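You operate a simulated robot arm through the tools that you are given. There is no shell and no other tool. Be economical: measure what you need, move in short steps, check, and stop when the job is done.

Carry out the task below with a simulated robot arm. There is one attempt and no reset: what you move stays moved.

Task
Ready the small winder for bobbin 57 from the small rack.
Fine: bobbin in the winder's bobbin cup, cream wax ring in its dish, small grey cover over it, brown tube clamped, knob on FAST.

It is judged by the outcome, as a careful person would: the job done as asked, and still so three seconds after it is handed in. It fails if anything else is knocked over, pushed out of place, dropped, spilled or broken. Lids that push on must go on centred and level and be pressed home; caps that screw on are set level and turned clockwise until they are tight.

Robot
A 7-joint arm with a two-finger parallel gripper, fixed in place. Base frame: the origin is at the foot of the arm, x ahead of it, y to its left, z up; the work surface is at about z = 730. Readings come in mm, degrees, newtons and seconds.
With the tool pointing down near the work surface it reaches from about 280 to 680 mm from the base axis. Its first joint turns from -66.0 to 66.0 degrees. Payload 1.57 kg.
Tool frame: the origin (TCP) lies between the finger pads and is the grasp point; the fingertips stand 30 mm ahead of it; z points along the fingers, y is the line along which they close. The gripper opens to 110 mm. The fingers are 24 mm wide and 12 mm thick; the gripper's body (48 by 112 mm) begins 78 mm behind the TCP.
Orientation is that of the tool frame in the base frame, as a unit quaternion [x, y, z, w]. With the fingers straight down and closing along the base's y, the tool's x points along the base's -x, its y along +y and its z along -z.

Tools
- The arm moves only by the tool jog_arm. Its argument "targets" is a list of rows, each a list of 2 entries, a list of its own where there are three numbers: the shift along the tool's x, y, z in units of 300 mm (1.0 is 300 mm), then the turn, a rotation vector about the tool's x, y, z in units of 45 degrees (1.0 is 45 degrees). In form: [[[dx, dy, dz], [rx, ry, rz]], ...]. A call has 1 to 20 rows; each row is the pose to reach, as a shift and turn from the pose commanded when the call began, along the tool's axes at that moment. "gripper" is the closure, from 0 (fully open) to 1 (shut), set as the call begins (left out, the last holds). A call with a number of a shift or a turn outside -1 to 1 is refused whole. Each row takes 0.2 s and may step no farther than 50 mm and 8.6 degrees from the row before; otherwise, or with a gripper value out of range, the whole call is refused. Where a pose cannot be reached the arm comes as near as it can. A force on the tool above 40 N (or 10 N above the force at the start of the call, whichever is more), or a blocked arm, ends the call early, and 0.2 s more pass. Each finger travels about 108 mm/s and halts on what it meets, pressing with about 30 N; the grip force reading is that of the motor and also rises with nothing between the fingers. The clock runs only during rows and for 0.2 s after the last one: add rows that repeat a pose to give the fingers time. The reply holds the time, the measured pose of the TCP, the force on the tool along the base axes, the opening and the grip force, in the units named above and with some noise, with the torque about the TCP (base axes, N m) and any sound that the robot's microphone picked up, and new pictures: "views" is both (left out), scene, wrist or none.
- Cameras (640 x 400 px; columns grow to the right, rows downward): "scene" is fixed at [167.8, -402.7, 1387.9]; the picture's right is [0.71, -0.71, 0.00], its down [-0.51, -0.51, -0.69] and it looks along [0.49, 0.49, -0.72] (base axes); focal length 294 px, centre (320, 200). "wrist" rides on the gripper at [70, 16, -141] in the tool frame; the picture's right is [-0.23, 0.97, 0.00], its down [-0.86, -0.20, -0.48] and it looks along [-0.47, -0.11, 0.88] (tool axes); focal length 222 px, centre (320, 200). There is no depth. A picture from a camera that has moved, and an enlarged one, comes with that camera's place and axes in the base frame and with its lens.
- enlarge(camera, box): a new picture of the part [left, top, right, bottom] of that camera's present view, enlarged. The clock stands still meanwhile.
- job_done(): hands the job in; it is judged then, once.

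Work in short steps. Places have to be worked out from the pictures, the camera data and where the tool is seen: move nearer, look again, correct. Check each grasp and each placing, and mend what went wrong. You have 120 turns and 200 pictures in all, those below and enlarged ones among them. Open the gripper and draw the arm clear of the work before you hand the job in, unless the task says otherwise; then end with one line.

The tools are called as a command line: name --argument value ..., lists and objects as JSON in quotes. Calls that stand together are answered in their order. jog_arm: Moves the arm, as the interface text tells. Its arguments: {"type":"object","properties":{"targets":{"type":"array"},"gripper":{"type":"number"},"views":{"type":"string","enum":["both","scene","wrist","none"]}},"required":["targets"]} The other tools are called the same way: enlarge (camera, box) takes an enlarged picture of a part of a camera's view; job_done () hands the job in.

At the start:

```text
t: 0.0
eef_pos: [374.5, 2.2, 1144.1]
orientation: [0.0, 1.0, 0.0, -0.001]
wrist_force: [0.7, 0.4, 0.1]
moment: [0.01, -0.01, 0.0]
grip_width: 110.3
grasp_force: 0.1
```

scene: 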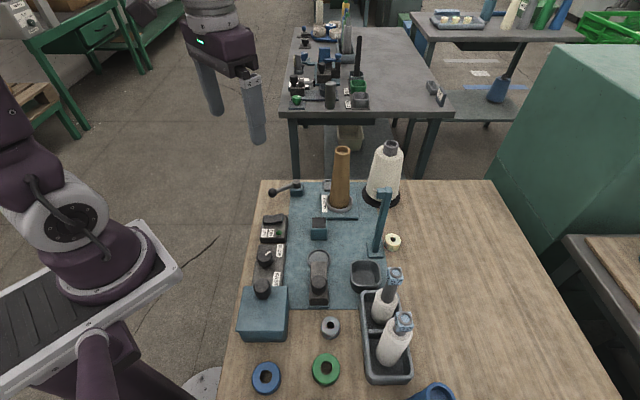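
wrist: 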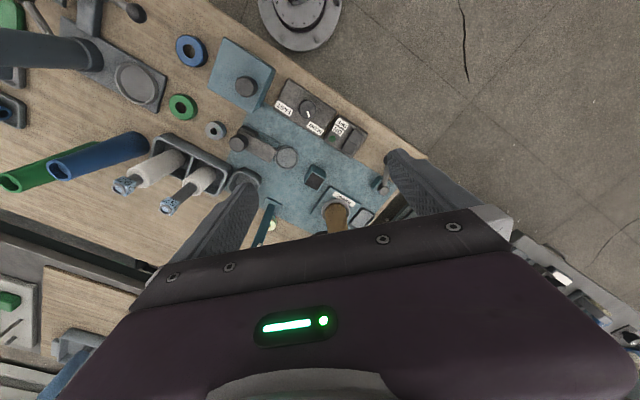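

I start by enlarging the work area in both cameras to identify the parts.

enlarge --camera "scene" --box '[230, 170, 420, 290]'

enlarge --camera "scene" --box '[230, 260, 470, 400]'

enlarge --camera "wrist" --box '[100, 30, 400, 240]'

```text
3.33 times, centred on (325, 230) of scene
camera zoom: at [167.8, -402.7, 1387.9], right [0.71, -0.71, 0.0], down [-0.51, -0.51, -0.69], along [0.49, 0.49, -0.72], focal length 980 px, centre (303, 100)
```

zoom: 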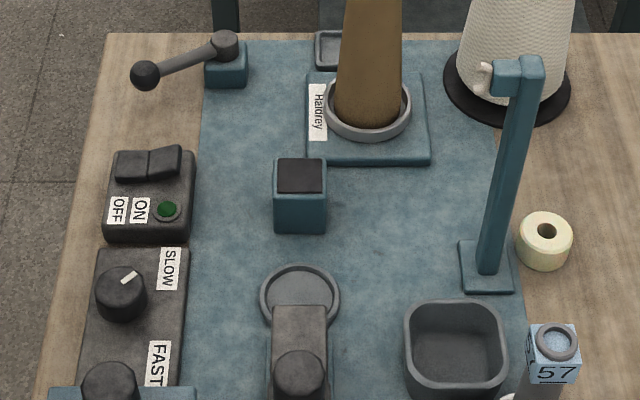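

```text
2.67 times, centred on (350, 330) of scene
camera zoom: at [167.8, -402.7, 1387.9], right [0.71, -0.71, 0.0], down [-0.51, -0.51, -0.69], along [0.49, 0.49, -0.72], focal length 784 px, centre (240, -147)
```

zoom: 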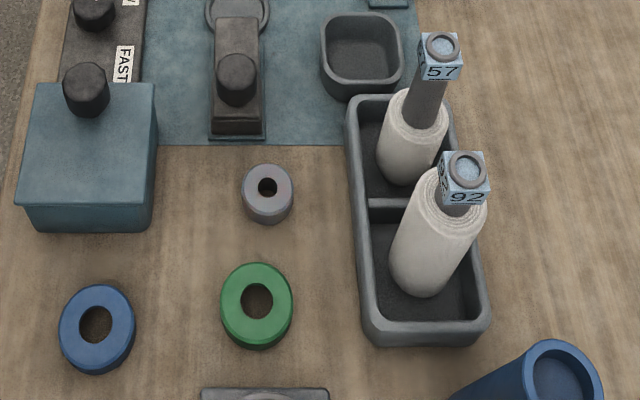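

```text
1.90 times, centred on (250, 135) of wrist
camera zoom: at [307.2, 17.1, 1284.7], right [0.23, 0.97, 0.0], down [0.86, -0.2, 0.48], along [0.47, -0.11, -0.88], focal length 423 px, centre (453, 324)
```

zoom: 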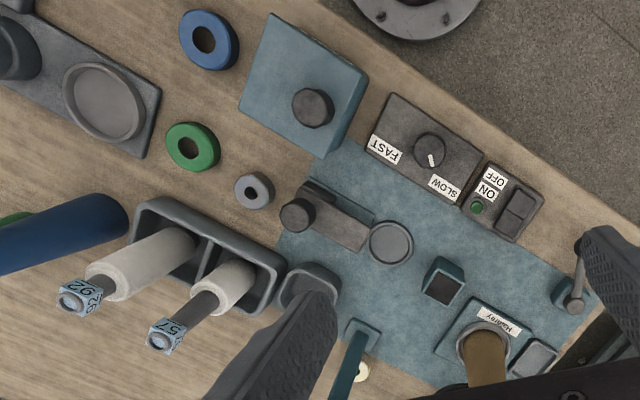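

I see: bobbin 57 in the rack, cream ring, knob on SLOW, a lever clamp, a dish with a grey knobbed piece beside it. I move over to the right for a better look.

jog_arm --targets '[[[0.0, -0.15, 0], [0, 0, 0]], [[0.0, -0.3, 0], [0, 0, 0]], [[0.0, -0.45, 0], [0, 0, 0]], [[0.0, -0.6, 0], [0, 0, 0]], [[0.1, -0.7, 0], [0, 0, 0]], [[0.2, -0.8, 0], [0, 0, 0]]]'

```text
t: 1.4
eef_pos: [314.5, -238.1, 1140.6]
orientation: [0.0, 1.0, 0.0, 0.0]
wrist_force: [-1.0, 0.1, 0.7]
moment: [0.02, -0.03, -0.01]
grip_width: 110.2
grasp_force: 0.0
camera wrist: at [246.9, -221.7, 1283.0], right [0.23, 0.97, 0.0], down [0.86, -0.2, 0.48], along [0.47, -0.11, -0.88], focal length 222 px, centre (320, 200)
```

scene: 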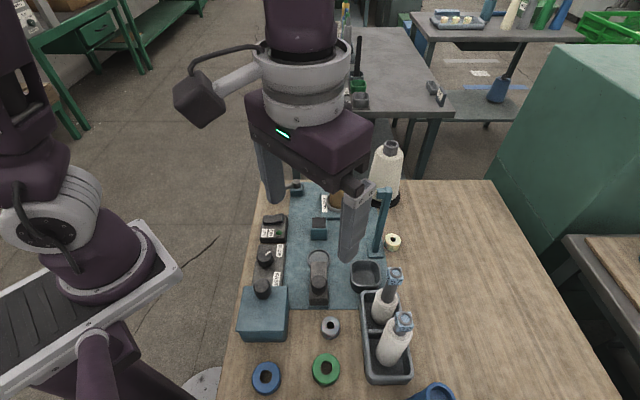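
wrist: 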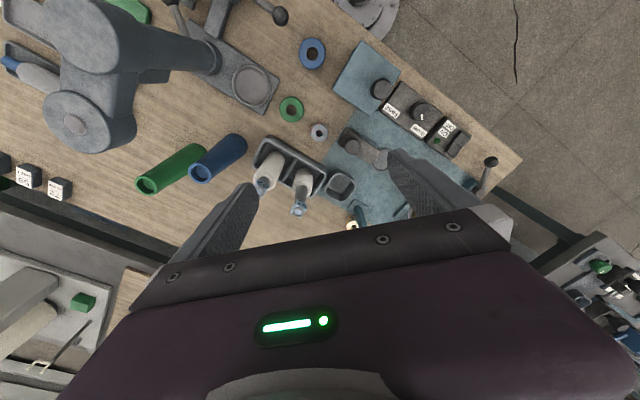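

enlarge --camera "wrist" --box '[320, 30, 530, 240]'

enlarge --camera "wrist" --box '[0, 0, 320, 240]'

```text
1.90 times, centred on (425, 135) of wrist
camera zoom: at [246.9, -221.7, 1283.0], right [0.23, 0.97, 0.0], down [0.86, -0.2, 0.48], along [0.47, -0.11, -0.88], focal length 423 px, centre (120, 324)
```

zoom: 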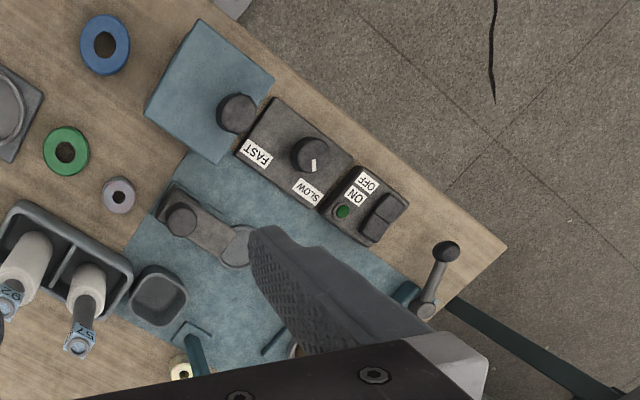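

```text
1.67 times, centred on (160, 120) of wrist
camera zoom: at [246.9, -221.7, 1283.0], right [0.23, 0.97, 0.0], down [0.86, -0.2, 0.48], along [0.47, -0.11, -0.88], focal length 370 px, centre (587, 333)
```

zoom: 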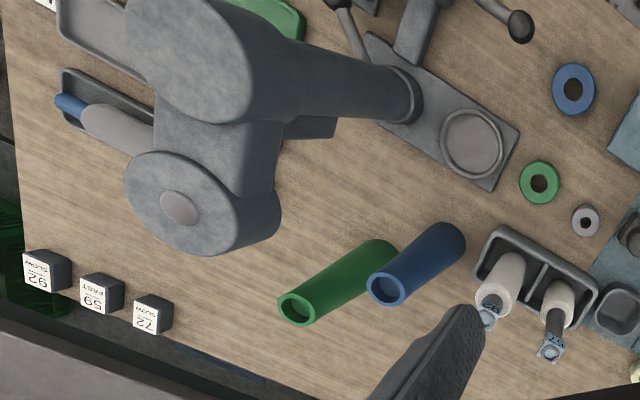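

Next I move closer over the winder centre, staying above all the tall parts (top about 950).

jog_arm --targets '[[[-0.15, 0.05, 0.05], [0, 0, 0]], [[-0.3, 0.12, 0.1], [0, 0, 0]], [[-0.45, 0.2, 0.2], [0, 0, 0]], [[-0.6, 0.25, 0.3], [0, 0, 0]], [[-0.6, 0.25, 0.34], [0, 0, 0]]]' --views "wrist"

enlarge --camera "wrist" --box '[180, 0, 460, 200]'

```text
refused: row 2 steps farther than a row can; nothing moved
```

```text
2.00 times, centred on (320, 100) of wrist
camera zoom: at [246.9, -221.7, 1283.0], right [0.23, 0.97, 0.0], down [0.86, -0.2, 0.48], along [0.47, -0.11, -0.88], focal length 444 px, centre (320, 400)
```

zoom: 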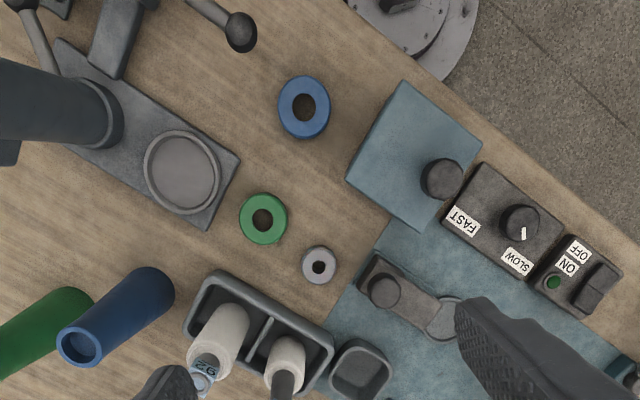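

Retry with smaller steps.

jog_arm --targets '[[[-0.12, 0.05, 0.07], [0, 0, 0]], [[-0.24, 0.1, 0.14], [0, 0, 0]], [[-0.36, 0.15, 0.21], [0, 0, 0]], [[-0.48, 0.2, 0.28], [0, 0, 0]], [[-0.6, 0.25, 0.34], [0, 0, 0]]]' --views "wrist"

enlarge --camera "wrist" --box '[180, 0, 460, 200]'

```text
t: 2.6
eef_pos: [497.2, -166.0, 1040.8]
orientation: [-0.001, 1.0, -0.001, 0.0]
wrist_force: [-0.1, -0.4, -0.1]
moment: [-0.03, -0.01, 0.03]
grip_width: 109.8
grasp_force: 0.1
camera wrist: at [428.6, -149.8, 1181.7], right [0.23, 0.97, 0.0], down [0.86, -0.2, 0.48], along [0.47, -0.11, -0.88], focal length 222 px, centre (320, 200)
```

wrist: 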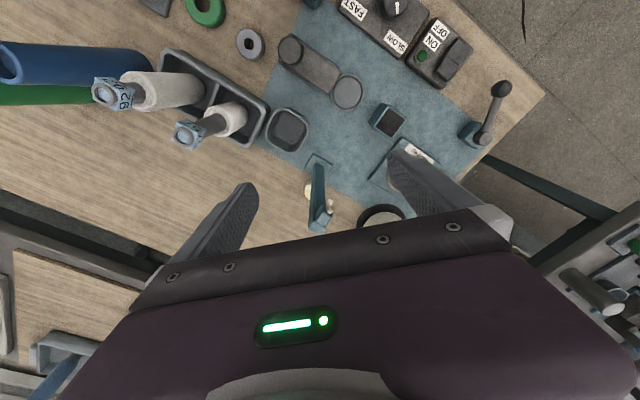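

```text
2.00 times, centred on (320, 100) of wrist
camera zoom: at [428.6, -149.8, 1181.7], right [0.23, 0.97, 0.0], down [0.86, -0.2, 0.48], along [0.47, -0.11, -0.88], focal length 444 px, centre (320, 400)
```

zoom: 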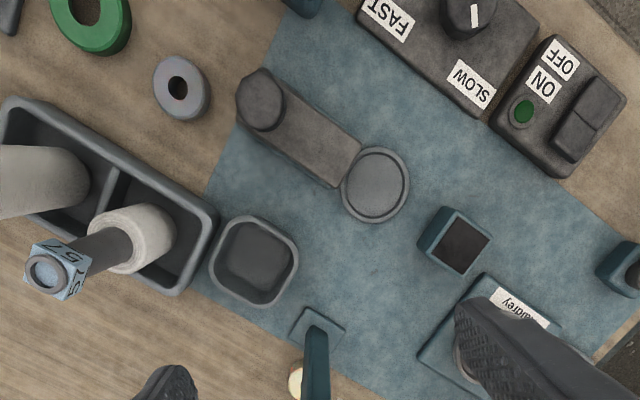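

Lower to look closer at the dish and bar.

jog_arm --targets '[[[0, 0, 0.14], [0, 0, 0]], [[0, 0, 0.28], [0, 0, 0]], [[0.03, 0, 0.42], [0, 0, 0]]]' --views "wrist"

enlarge --camera "wrist" --box '[180, 0, 460, 200]'

enlarge --camera "scene" --box '[285, 240, 355, 310]'

```text
t: 3.4
eef_pos: [486.6, -164.5, 913.5]
orientation: [-0.001, 1.0, -0.001, 0.0]
wrist_force: [-0.7, 0.1, -0.8]
moment: [-0.02, -0.02, 0.01]
grip_width: 110.2
grasp_force: 0.1
camera wrist: at [419.0, -148.6, 1054.3], right [0.23, 0.97, 0.0], down [0.86, -0.2, 0.48], along [0.47, -0.11, -0.88], focal length 222 px, centre (320, 200)
```

wrist: 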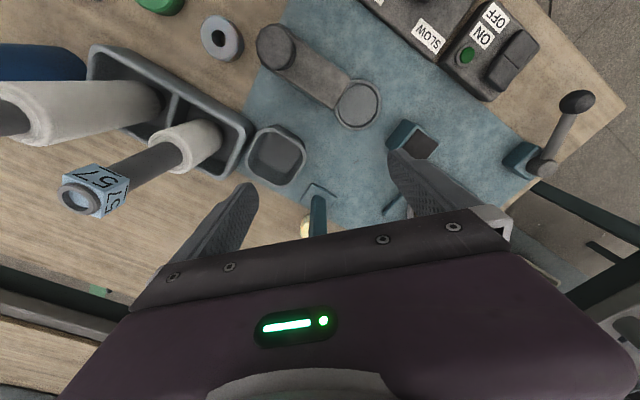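

```text
2.00 times, centred on (320, 100) of wrist
camera zoom: at [419.0, -148.6, 1054.3], right [0.23, 0.97, 0.0], down [0.86, -0.2, 0.48], along [0.47, -0.11, -0.88], focal length 444 px, centre (320, 400)
```

zoom: 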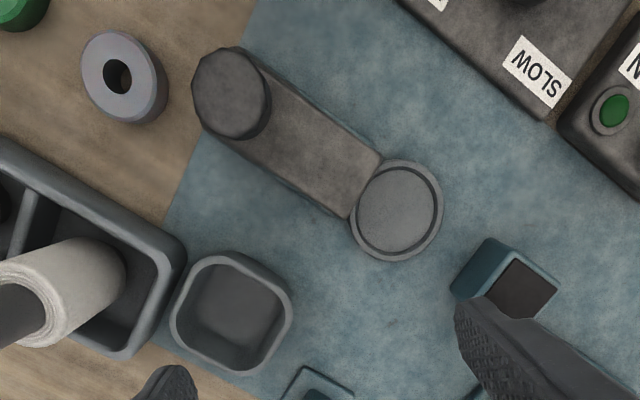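

```text
5.71 times, centred on (320, 275) of scene
camera zoom: at [167.8, -402.7, 1387.9], right [0.71, -0.71, 0.0], down [-0.51, -0.51, -0.69], along [0.49, 0.49, -0.72], focal length 1680 px, centre (320, -229)
```

zoom: 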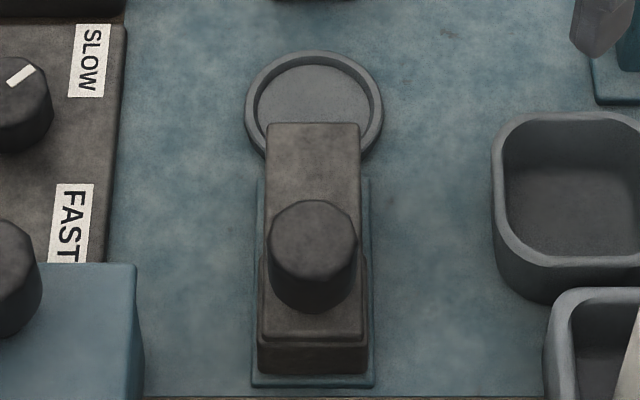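

I raise and pull back so the scene camera can see the tube and lever closely.

jog_arm --targets '[[[0.0, 0.0, -0.15], [0, 0, 0]], [[0.0, 0.1, -0.25], [0, 0, 0]], [[0.1, 0.2, -0.3], [0, 0, 0]], [[0.2, 0.3, -0.3], [0, 0, 0]], [[0.3, 0.4, -0.3], [0, 0, 0]], [[0.35, 0.5, -0.3], [0, 0, 0]], [[0.4, 0.6, -0.3], [0, 0, 0]], [[0.4, 0.7, -0.3], [0, 0, 0]]]' --views "both"

enlarge --camera "scene" --box '[260, 140, 420, 240]'

```text
t: 5.2
eef_pos: [367.2, 46.0, 1005.3]
orientation: [0.0, 1.0, 0.0, 0.0]
wrist_force: [0.6, 0.2, -0.7]
moment: [0.04, 0.01, -0.02]
grip_width: 110.0
grasp_force: 0.1
camera wrist: at [298.3, 62.2, 1146.4], right [0.23, 0.97, 0.0], down [0.85, -0.2, 0.48], along [0.47, -0.11, -0.88], focal length 222 px, centre (320, 200)
```

scene: 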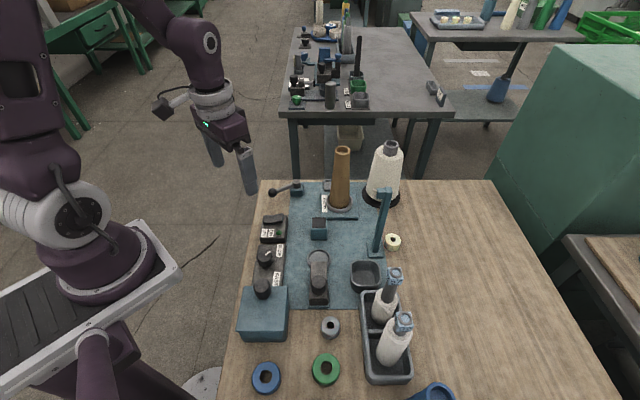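
wrist: 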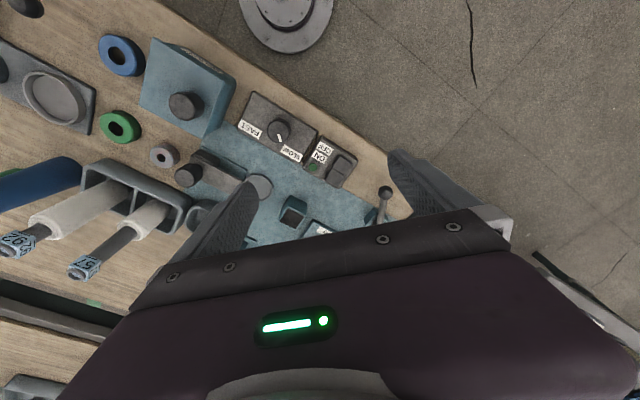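

```text
4.00 times, centred on (340, 190) of scene
camera zoom: at [167.8, -402.8, 1387.9], right [0.71, -0.71, 0.0], down [-0.51, -0.51, -0.69], along [0.49, 0.49, -0.72], focal length 1176 px, centre (240, 240)
```

zoom: 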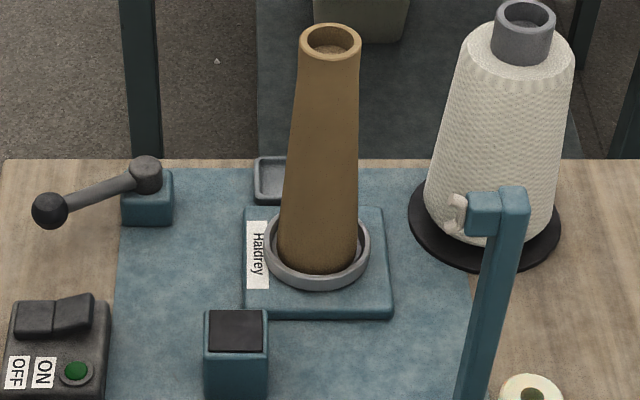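

Check the label on the teal box and the lever close up.

enlarge --camera "wrist" --box '[130, 30, 360, 200]'

enlarge --camera "wrist" --box '[260, 140, 420, 240]'

```text
2.35 times, centred on (245, 115) of wrist
camera zoom: at [298.3, 62.2, 1146.4], right [0.23, 0.97, 0.0], down [0.85, -0.2, 0.48], along [0.47, -0.11, -0.88], focal length 523 px, centre (496, 400)
```

zoom: 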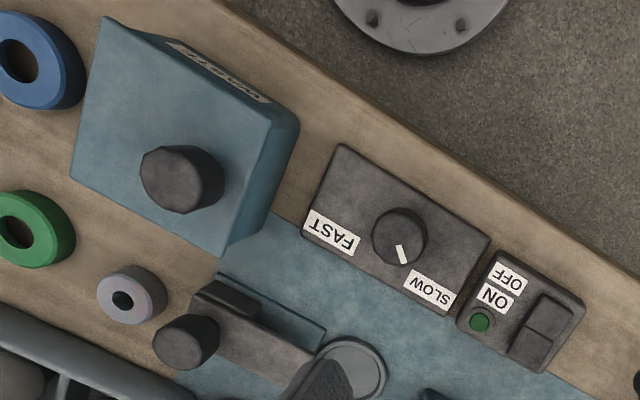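

```text
4.00 times, centred on (340, 190) of wrist
camera zoom: at [298.3, 62.2, 1146.4], right [0.23, 0.97, 0.0], down [0.85, -0.2, 0.48], along [0.47, -0.11, -0.88], focal length 888 px, centre (240, 240)
```

zoom: 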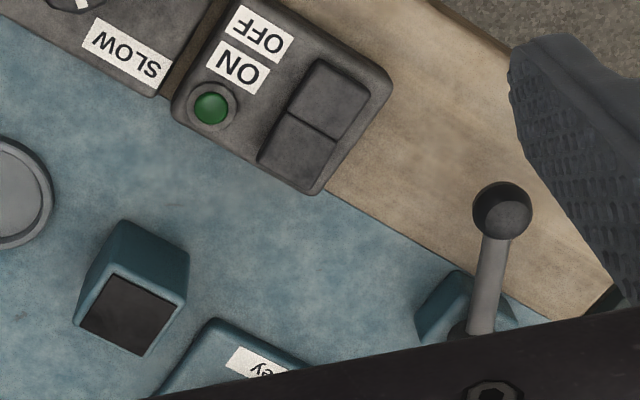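

The teal box appears to be a waste box, so not ours. The knobbed bar rides on a carriage facing the dish, so I take it for the small grey cover. Now I go to bobbin 57, turning the tool 45° to match the rack.

jog_arm --targets '[[[-0.015, -0.141, -0.02], [0, 0, -0.143]], [[-0.03, -0.282, -0.04], [0, 0, -0.286]], [[-0.047, -0.423, -0.06], [0, 0, -0.429]], [[-0.063, -0.564, -0.08], [0, 0, -0.571]], [[-0.08, -0.705, -0.1], [0, 0, -0.714]], [[-0.095, -0.846, -0.12], [0, 0, -0.857]], [[-0.11, -0.987, -0.15], [0, 0, -1.0]]]'

enlarge --camera "wrist" --box '[200, 40, 440, 220]'

```text
t: 6.8
eef_pos: [398.4, -248.2, 1052.3]
orientation: [-0.383, 0.924, 0.001, 0.001]
wrist_force: [-0.8, 0.2, -0.4]
moment: [-0.02, -0.03, 0.0]
grip_width: 109.8
grasp_force: 0.1
camera wrist: at [338.9, -287.0, 1193.1], right [-0.53, 0.85, 0.0], down [0.75, 0.46, 0.48], along [0.41, 0.25, -0.88], focal length 222 px, centre (320, 200)
```

scene: 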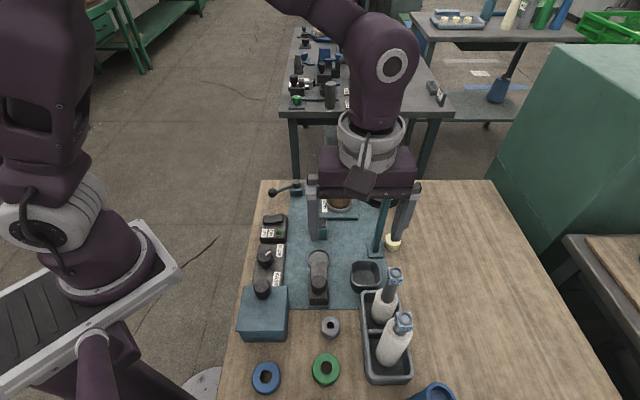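
wrist: 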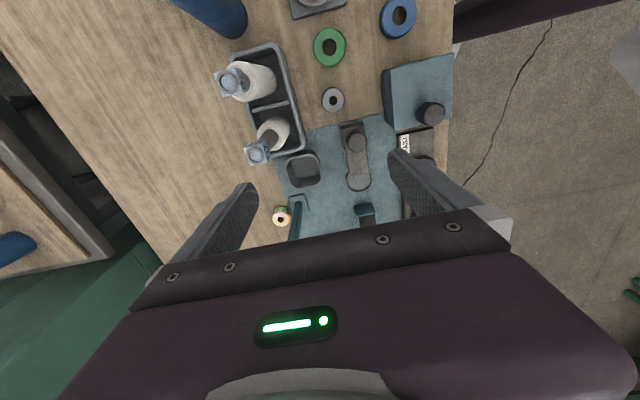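

```text
2.22 times, centred on (320, 130) of wrist
camera zoom: at [338.9, -287.0, 1193.1], right [-0.53, 0.85, 0.0], down [0.75, 0.46, 0.48], along [0.41, 0.25, -0.88], focal length 494 px, centre (320, 356)
```

zoom: 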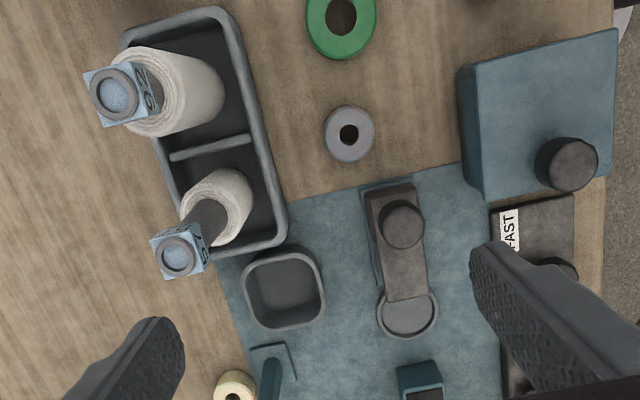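

Triangulated: bobbin 57's head top is at about (445, -309.5, 938), spool top about 845, cup about (496, -229). Move above the bobbin and check.

jog_arm --targets '[[[0.018, -0.13, 0.0], [0, 0, 0]], [[0.035, -0.254, 0.0], [0, 0, 0]], [[0.035, -0.254, 0.13], [0, 0, 0]], [[0.035, -0.254, 0.22], [0, 0, 0]]]'

enlarge --camera "scene" --box '[330, 200, 450, 350]'

```text
t: 7.8
eef_pos: [446.8, -309.4, 985.8]
orientation: [-0.383, 0.924, 0.0, 0.0]
wrist_force: [-1.2, -0.2, -0.9]
moment: [0.02, -0.01, 0.0]
grip_width: 109.8
grasp_force: 0.0
camera wrist: at [387.3, -348.7, 1126.9], right [-0.53, 0.85, 0.0], down [0.75, 0.46, 0.48], along [0.41, 0.25, -0.88], focal length 222 px, centre (320, 200)
```

scene: 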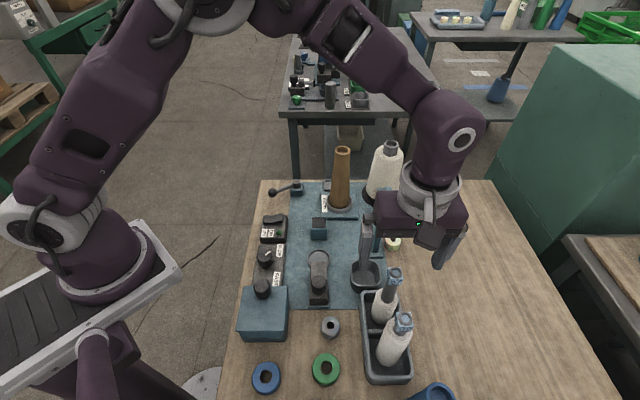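
wrist: 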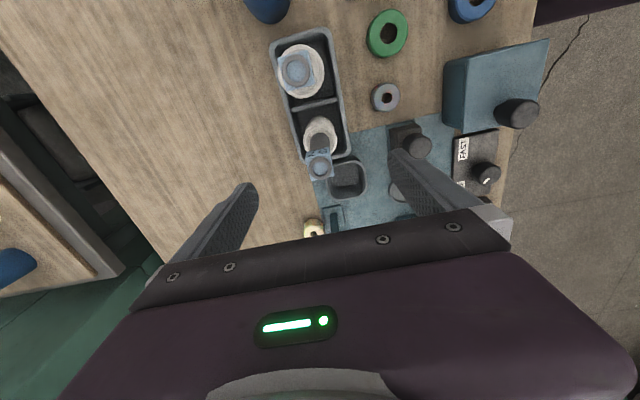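

```text
2.67 times, centred on (390, 275) of scene
camera zoom: at [167.8, -402.8, 1387.9], right [0.71, -0.71, 0.0], down [-0.51, -0.51, -0.69], along [0.49, 0.49, -0.72], focal length 784 px, centre (133, 0)
```

zoom: 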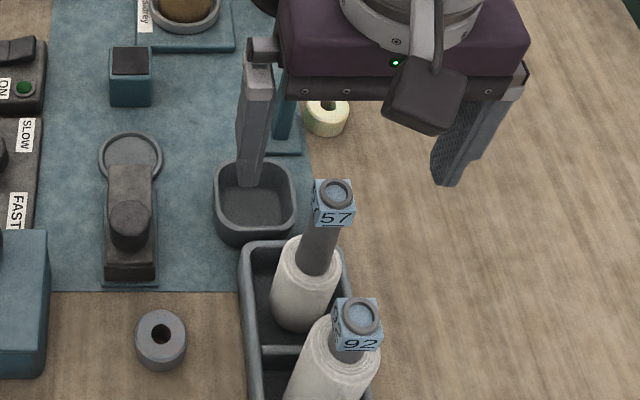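

Alignment looks good. Lower to shaft height, then close.

jog_arm --targets '[[[0.009, -0.003, 0.12], [0, 0, 0]], [[0.009, -0.003, 0.24], [0, 0, 0]], [[0.009, -0.003, 0.335], [0, 0, 0]]]' --views "both"

enlarge --camera "scene" --box '[330, 220, 450, 340]'

```text
t: 8.6
eef_pos: [445.2, -314.8, 885.4]
orientation: [-0.383, 0.924, 0.0, 0.001]
wrist_force: [1.2, 0.3, 0.4]
moment: [-0.01, 0.0, 0.05]
grip_width: 110.1
grasp_force: 0.1
camera wrist: at [386.5, -353.5, 1026.7], right [-0.53, 0.85, 0.0], down [0.75, 0.46, 0.48], along [0.41, 0.25, -0.88], focal length 222 px, centre (320, 200)
```

scene: 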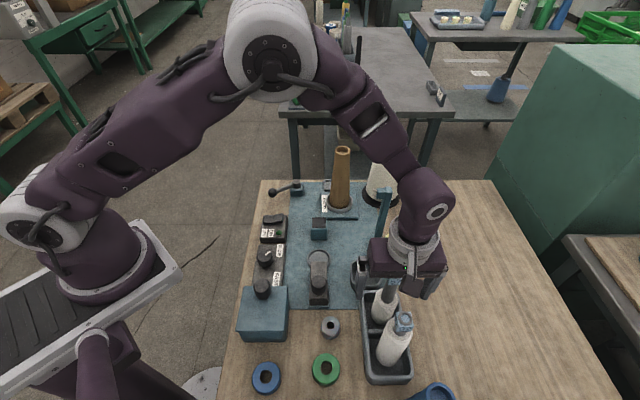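
wrist: 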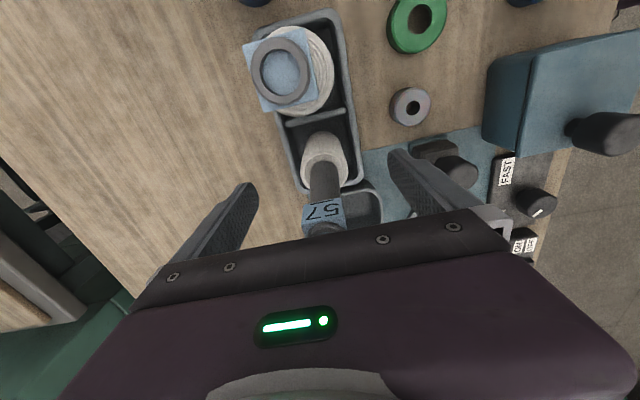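

```text
3.33 times, centred on (390, 280) of scene
camera zoom: at [167.8, -402.7, 1387.9], right [0.71, -0.71, 0.0], down [-0.51, -0.51, -0.69], along [0.49, 0.49, -0.72], focal length 980 px, centre (87, -67)
```

zoom: 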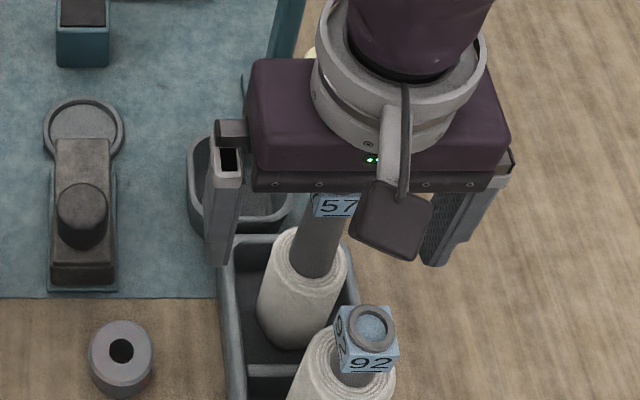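

The shaft is between the fingers with the spool top just beneath. Close.

jog_arm --targets '[[[0, 0, 0], [0, 0, 0]], [[0, 0, 0], [0, 0, 0]], [[0, 0, 0], [0, 0, 0]], [[0, 0, 0], [0, 0, 0]]]' --gripper 1 --views "wrist"

```text
t: 9.6
eef_pos: [446.0, -315.5, 886.8]
orientation: [-0.382, 0.924, -0.001, 0.001]
wrist_force: [0.3, 1.0, 0.5]
moment: [-0.01, -0.01, -0.02]
grip_width: 23.1
grasp_force: 30.1
camera wrist: at [386.5, -353.5, 1026.9], right [-0.53, 0.85, 0.0], down [0.75, 0.46, 0.48], along [0.41, 0.25, -0.88], focal length 222 px, centre (320, 200)
```

wrist: 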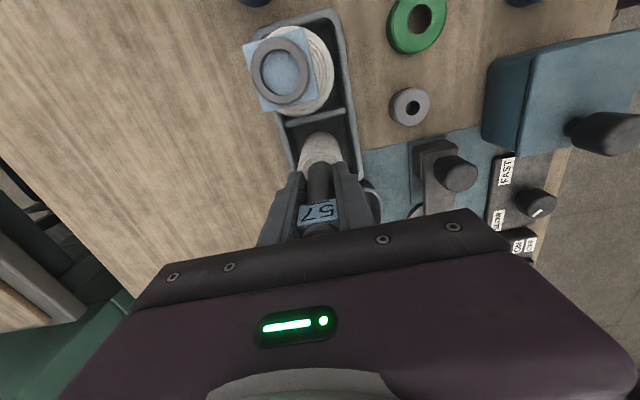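

Gripped (23 mm). Lift straight up.

jog_arm --targets '[[[0, 0, -0.04], [0, 0, 0]], [[0, 0, -0.12], [0, 0, 0]], [[0, 0, -0.24], [0, 0, 0]]]'

enlarge --camera "scene" --box '[320, 200, 450, 330]'

```text
t: 10.4
eef_pos: [446.0, -315.1, 956.0]
orientation: [-0.383, 0.924, 0.001, 0.0]
wrist_force: [0.8, -0.2, 0.0]
moment: [0.01, 0.0, 0.01]
grip_width: 22.7
grasp_force: 29.6
camera wrist: at [386.9, -353.1, 1096.8], right [-0.53, 0.85, 0.0], down [0.75, 0.46, 0.48], along [0.41, 0.25, -0.88], focal length 222 px, centre (320, 200)
```

scene: 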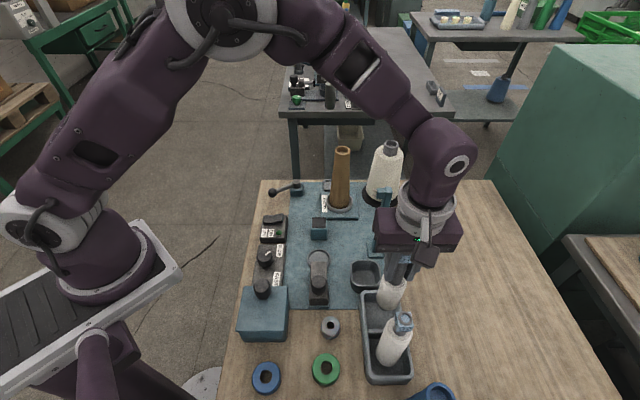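
wrist: 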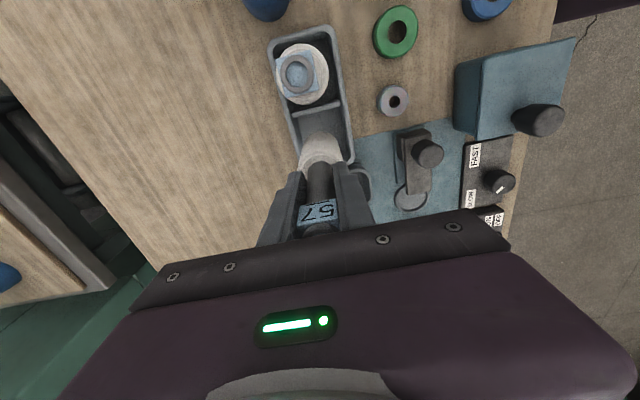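

```text
3.08 times, centred on (385, 265) of scene
camera zoom: at [167.8, -402.8, 1387.9], right [0.71, -0.71, 0.0], down [-0.51, -0.51, -0.69], along [0.49, 0.49, -0.72], focal length 905 px, centre (120, 0)
```

zoom: 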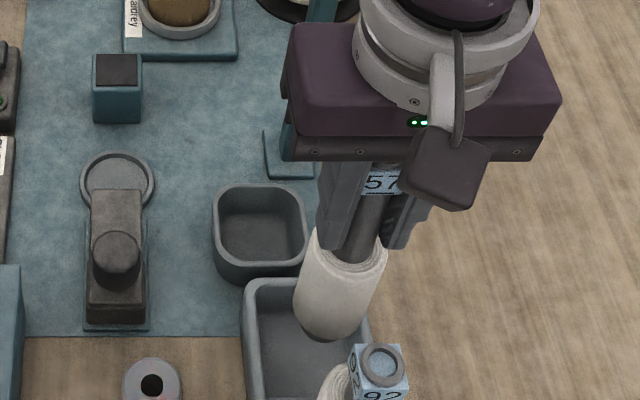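

Held upright, bottom about 132 mm under the TCP. Move over the cup.

jog_arm --targets '[[[-0.107, 0.03, 0], [0, 0, 0]], [[-0.215, 0.06, 0], [0, 0, 0]], [[-0.322, 0.086, 0], [0, 0, 0]], [[-0.322, 0.086, 0.05], [0, 0, 0]]]'

enlarge --camera "scene" --box '[310, 200, 430, 320]'

enlarge --camera "wrist" --box '[240, 90, 400, 240]'

```text
t: 11.4
eef_pos: [494.4, -225.2, 939.9]
orientation: [-0.382, 0.924, 0.0, 0.0]
wrist_force: [0.4, -0.6, -1.3]
moment: [0.01, -0.04, 0.0]
grip_width: 22.8
grasp_force: 29.4
camera wrist: at [436.3, -264.6, 1081.5], right [-0.53, 0.85, 0.0], down [0.75, 0.46, 0.48], along [0.41, 0.25, -0.88], focal length 222 px, centre (320, 200)
```

scene: 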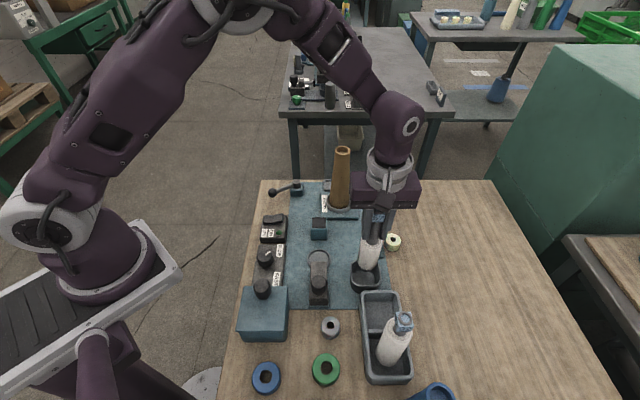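
wrist: 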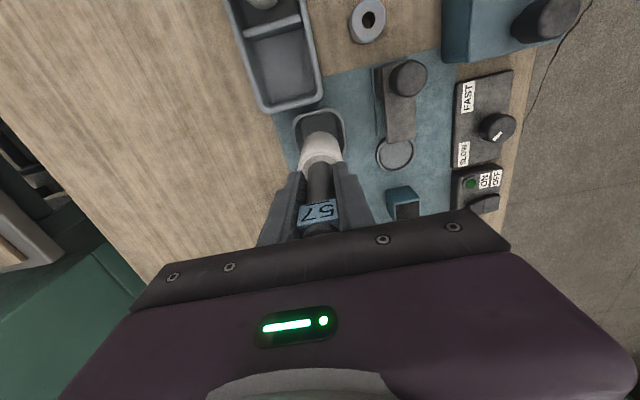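

```text
3.33 times, centred on (370, 260) of scene
camera zoom: at [167.9, -402.7, 1387.9], right [0.71, -0.71, 0.0], down [-0.51, -0.51, -0.69], along [0.49, 0.49, -0.72], focal length 980 px, centre (153, 0)
```

zoom: 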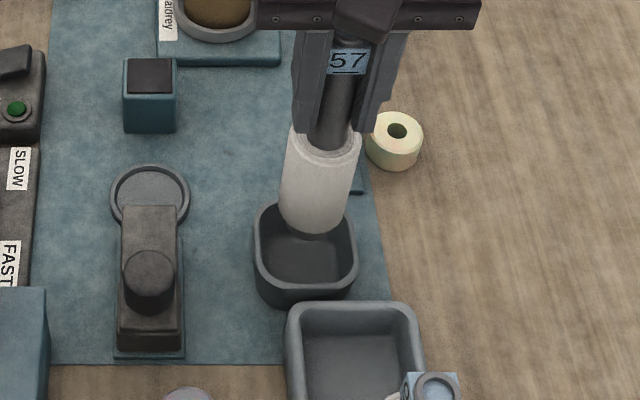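

```text
2.67 times, centred on (320, 165) of wrist
camera zoom: at [436.3, -264.6, 1081.5], right [-0.53, 0.85, 0.0], down [0.75, 0.46, 0.48], along [0.41, 0.25, -0.88], focal length 592 px, centre (320, 293)
```

zoom: 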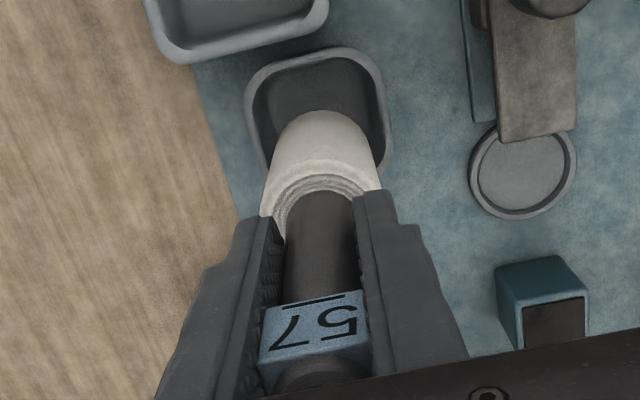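

Estimates from both cameras agree that the bobbin is within a few mm of the cup centre. Lower to just above the rim and look.

jog_arm --targets '[[[0, 0, 0.07], [0, 0, 0]], [[0, 0, 0.14], [0, 0, 0]]]' --views "none"

enlarge --camera "scene" --box '[330, 230, 400, 300]'

enlarge --camera "wrist" --box '[240, 90, 400, 240]'

```text
t: 12.0
eef_pos: [494.1, -227.7, 899.6]
orientation: [-0.382, 0.924, 0.0, 0.0]
wrist_force: [0.2, 0.4, -0.4]
moment: [-0.01, -0.03, 0.04]
grip_width: 22.8
grasp_force: 30.3
```

```text
5.71 times, centred on (365, 265) of scene
camera zoom: at [167.8, -402.8, 1387.9], right [0.71, -0.71, 0.0], down [-0.51, -0.51, -0.69], along [0.49, 0.49, -0.72], focal length 1680 px, centre (63, -171)
```

zoom: 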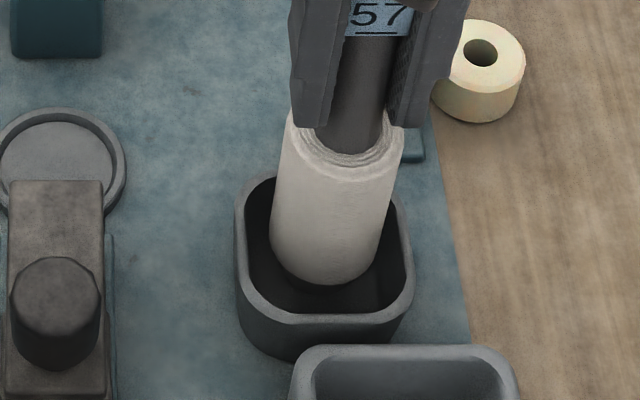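

```text
2.67 times, centred on (320, 165) of wrist
camera zoom: at [436.0, -265.4, 1039.6], right [-0.53, 0.85, 0.0], down [0.75, 0.46, 0.48], along [0.41, 0.25, -0.88], focal length 592 px, centre (320, 293)
```

zoom: 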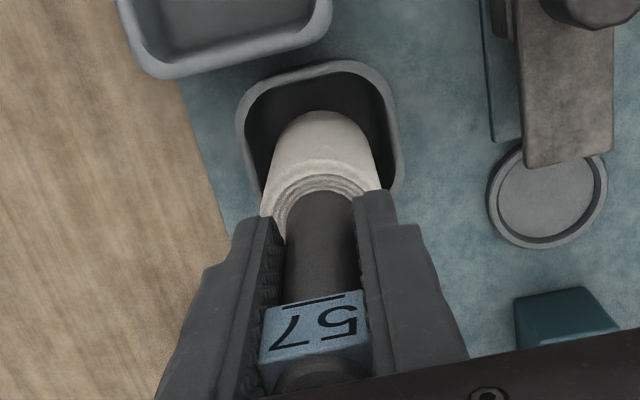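

Centred. Lower to the floor gently.

jog_arm --targets '[[[0, 0, 0.03], [0, 0, 0]], [[0, 0, 0.055], [0, 0, 0]], [[0, 0, 0.075], [0, 0, 0]], [[0, 0, 0.085], [0, 0, 0]]]' --views "none"

enlarge --camera "scene" --box '[330, 230, 400, 300]'

```text
t: 12.8
eef_pos: [494.7, -227.2, 881.0]
orientation: [-0.383, 0.924, -0.002, 0.002]
wrist_force: [-3.6, 2.0, 11.7]
moment: [0.53, 0.51, 0.01]
grip_width: 22.9
grasp_force: 29.9
stopped in row 3: the force on the tool passed its limit at 55 N (the readings are from after the stop); the commanded pose is now the measured one
```

```text
5.71 times, centred on (365, 265) of scene
camera zoom: at [167.6, -402.6, 1388.0], right [0.71, -0.71, 0.0], down [-0.51, -0.51, -0.69], along [0.49, 0.49, -0.72], focal length 1680 px, centre (63, -171)
```

zoom: 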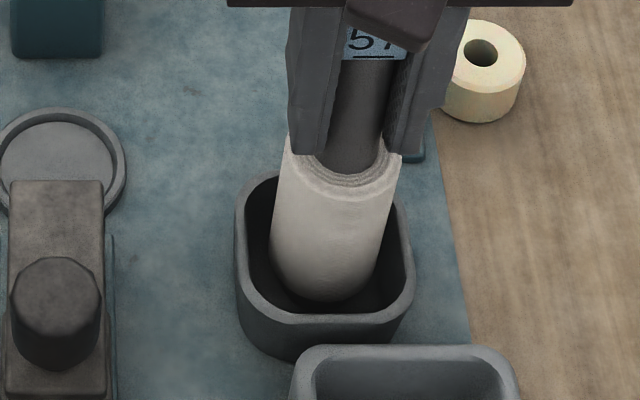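

Contact came with a moment suggesting the +y edge touches the cup wall, or it may be on the floor. Look with the wrist camera before deciding.

enlarge --camera "wrist" --box '[260, 100, 380, 220]'

enlarge --camera "scene" --box '[345, 250, 390, 300]'

```text
3.33 times, centred on (320, 160) of wrist
camera zoom: at [435.7, -265.9, 1022.4], right [-0.53, 0.85, 0.0], down [0.74, 0.46, 0.48], along [0.41, 0.25, -0.88], focal length 740 px, centre (320, 333)
```

zoom: 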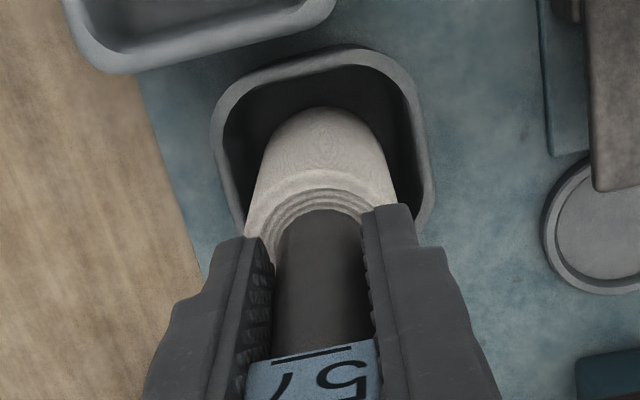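

```text
8.00 times, centred on (368, 275) of scene
camera zoom: at [167.6, -402.6, 1388.0], right [0.71, -0.71, 0.0], down [-0.51, -0.51, -0.69], along [0.49, 0.49, -0.72], focal length 2352 px, centre (-60, -400)
```

zoom: 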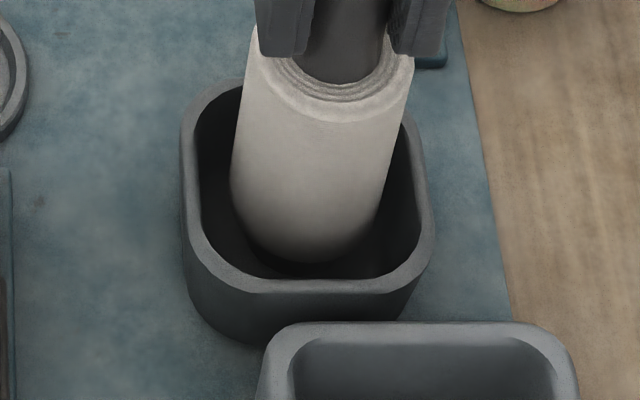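

Both views show the bobbin about 6–8 mm too far back (touching the rear wall). Lift slightly, shift toward the rack side, and lower again.

jog_arm --targets '[[[0, 0, -0.03], [0, 0, 0]], [[0.022, 0, -0.03], [0, 0, 0]], [[0.022, 0, -0.01], [0, 0, 0]], [[0.022, 0, 0.01], [0, 0, 0]], [[0.022, 0, 0.02], [0, 0, 0]], [[0.022, 0, 0.03], [0, 0, 0]], [[0.022, 0, 0.04], [0, 0, 0]], [[0.022, 0, 0.05], [0, 0, 0]]]' --views "none"

enlarge --camera "scene" --box '[345, 250, 390, 300]'

```text
t: 13.8
eef_pos: [490.8, -232.1, 882.0]
orientation: [-0.383, 0.924, -0.002, 0.001]
wrist_force: [-3.4, 2.3, 12.6]
moment: [0.63, 0.42, 0.07]
grip_width: 23.1
grasp_force: 30.1
stopped in row 5: the force on the tool passed its limit at 53 N (the readings are from after the stop); the commanded pose is now the measured one
```

```text
8.00 times, centred on (368, 275) of scene
camera zoom: at [167.6, -402.6, 1388.0], right [0.71, -0.71, 0.0], down [-0.51, -0.51, -0.69], along [0.49, 0.49, -0.72], focal length 2352 px, centre (-60, -400)
```

zoom: 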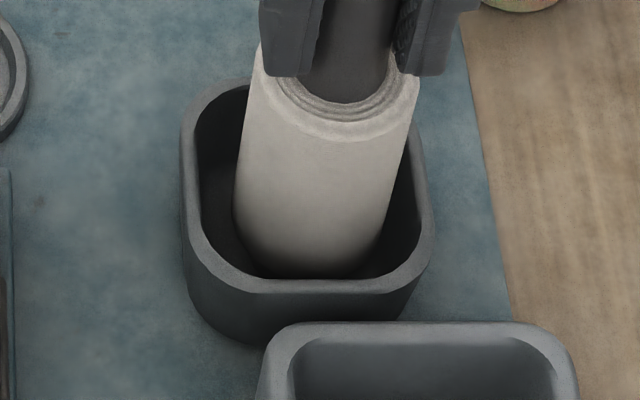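

Same stop height, so this is the cup floor; the best centring lies between the two. Lift slightly, go back 3 mm, set down.

jog_arm --targets '[[[0, 0, -0.012], [0, 0, 0]], [[-0.011, 0, -0.012], [0, 0, 0]], [[-0.011, 0, -0.003], [0, 0, 0]], [[-0.011, 0, 0.0], [0, 0, 0]]]' --views "none"

enlarge --camera "scene" --box '[345, 250, 390, 300]'

enlarge --camera "wrist" --box '[260, 100, 380, 220]'

```text
t: 14.8
eef_pos: [494.6, -229.4, 881.0]
orientation: [-0.384, 0.924, -0.003, 0.001]
wrist_force: [-3.8, 3.5, 22.4]
moment: [0.87, 0.61, 0.02]
grip_width: 23.1
grasp_force: 29.6
```

```text
8.00 times, centred on (368, 275) of scene
camera zoom: at [167.4, -402.5, 1388.1], right [0.71, -0.71, 0.0], down [-0.51, -0.51, -0.69], along [0.49, 0.49, -0.72], focal length 2352 px, centre (-60, -400)
```

zoom: 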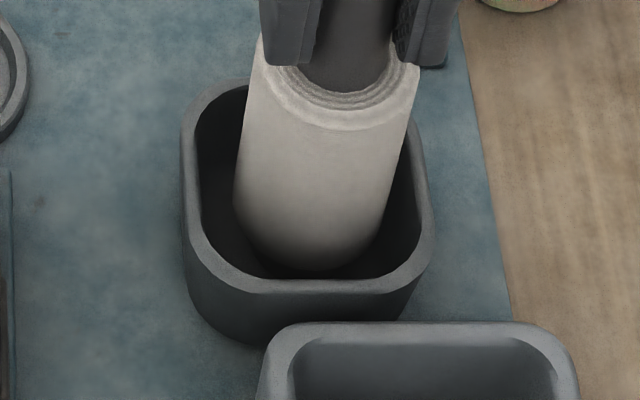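

```text
3.33 times, centred on (320, 160) of wrist
camera zoom: at [434.4, -268.1, 1022.4], right [-0.53, 0.85, -0.01], down [0.74, 0.47, 0.48], along [0.41, 0.25, -0.88], focal length 740 px, centre (320, 333)
```

zoom: 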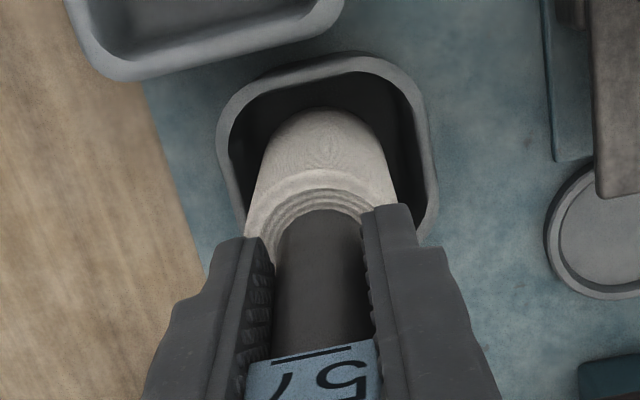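

Well centred. Ease the pressure by about 1 mm and open the gripper.

jog_arm --targets '[[[0, 0, -0.004], [0, 0, 0]]]' --views "none"

jog_arm --targets '[[[0, 0, 0], [0, 0, 0]], [[0, 0, 0], [0, 0, 0]], [[0, 0, 0], [0, 0, 0]]]' --gripper 0.3 --views "both"

```text
t: 15.2
eef_pos: [494.0, -229.7, 882.1]
orientation: [-0.384, 0.923, -0.002, 0.002]
wrist_force: [-0.7, 1.9, 3.9]
moment: [0.34, 0.14, -0.07]
grip_width: 22.6
grasp_force: 29.9
```

```text
t: 16.0
eef_pos: [494.7, -230.4, 882.3]
orientation: [-0.384, 0.924, -0.002, 0.0]
wrist_force: [-0.8, 0.0, 0.7]
moment: [0.02, -0.03, -0.01]
grip_width: 76.9
grasp_force: 0.1
camera wrist: at [434.7, -268.4, 1022.8], right [-0.53, 0.85, -0.01], down [0.74, 0.47, 0.48], along [0.41, 0.25, -0.88], focal length 222 px, centre (320, 200)
```

scene: 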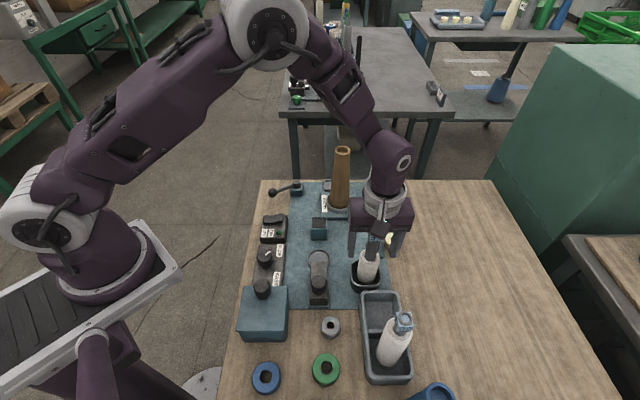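
wrist: 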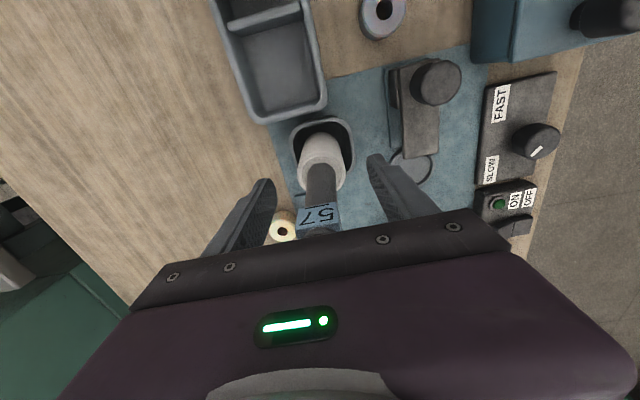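

Bobbin 57 stands in the cup. Next the cream ring at about (633, -211). The thread-guide post stands beside it, so I need the wrist camera on the far side: raise first, then turn the tool counter-clockwise while moving over.

jog_arm --targets '[[[0, 0, -0.14], [0, 0, 0]], [[0, 0, -0.28], [0, 0, 0]], [[0, 0, -0.43], [0, 0, 0]], [[-0.05, -0.04, -0.43], [0, 0, -0.17]], [[-0.1, -0.08, -0.43], [0, 0, -0.34]], [[-0.16, -0.12, -0.43], [0, 0, -0.51]], [[-0.22, -0.16, -0.43], [0, 0, -0.68]], [[-0.28, -0.2, -0.43], [0, 0, -0.85]], [[-0.32, -0.24, -0.43], [0, 0, -1.0]]]' --views "both"

```text
t: 18.0
eef_pos: [613.6, -211.4, 1012.4]
orientation: [0.708, -0.706, 0.003, 0.0]
wrist_force: [-0.4, 0.4, 0.3]
moment: [0.0, 0.0, 0.01]
grip_width: 77.0
grasp_force: 0.1
camera wrist: at [598.3, -282.1, 1153.2], right [-0.97, 0.22, 0.0], down [0.2, 0.86, 0.48], along [0.11, 0.46, -0.88], focal length 222 px, centre (320, 200)
```

scene: 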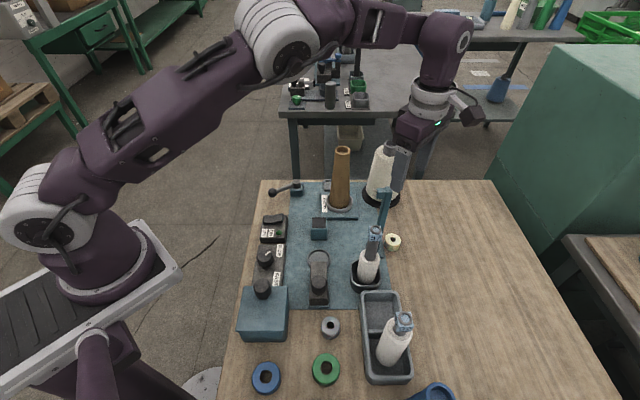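
wrist: 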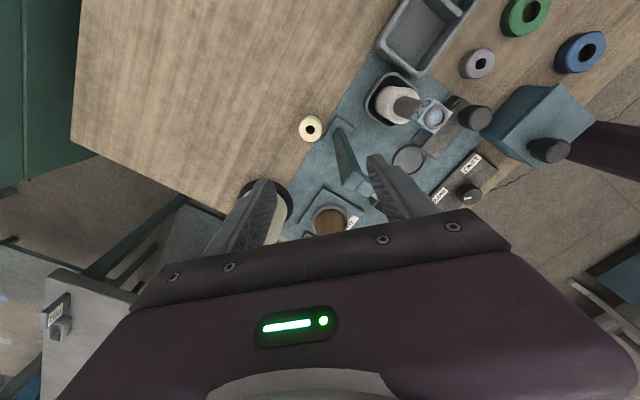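

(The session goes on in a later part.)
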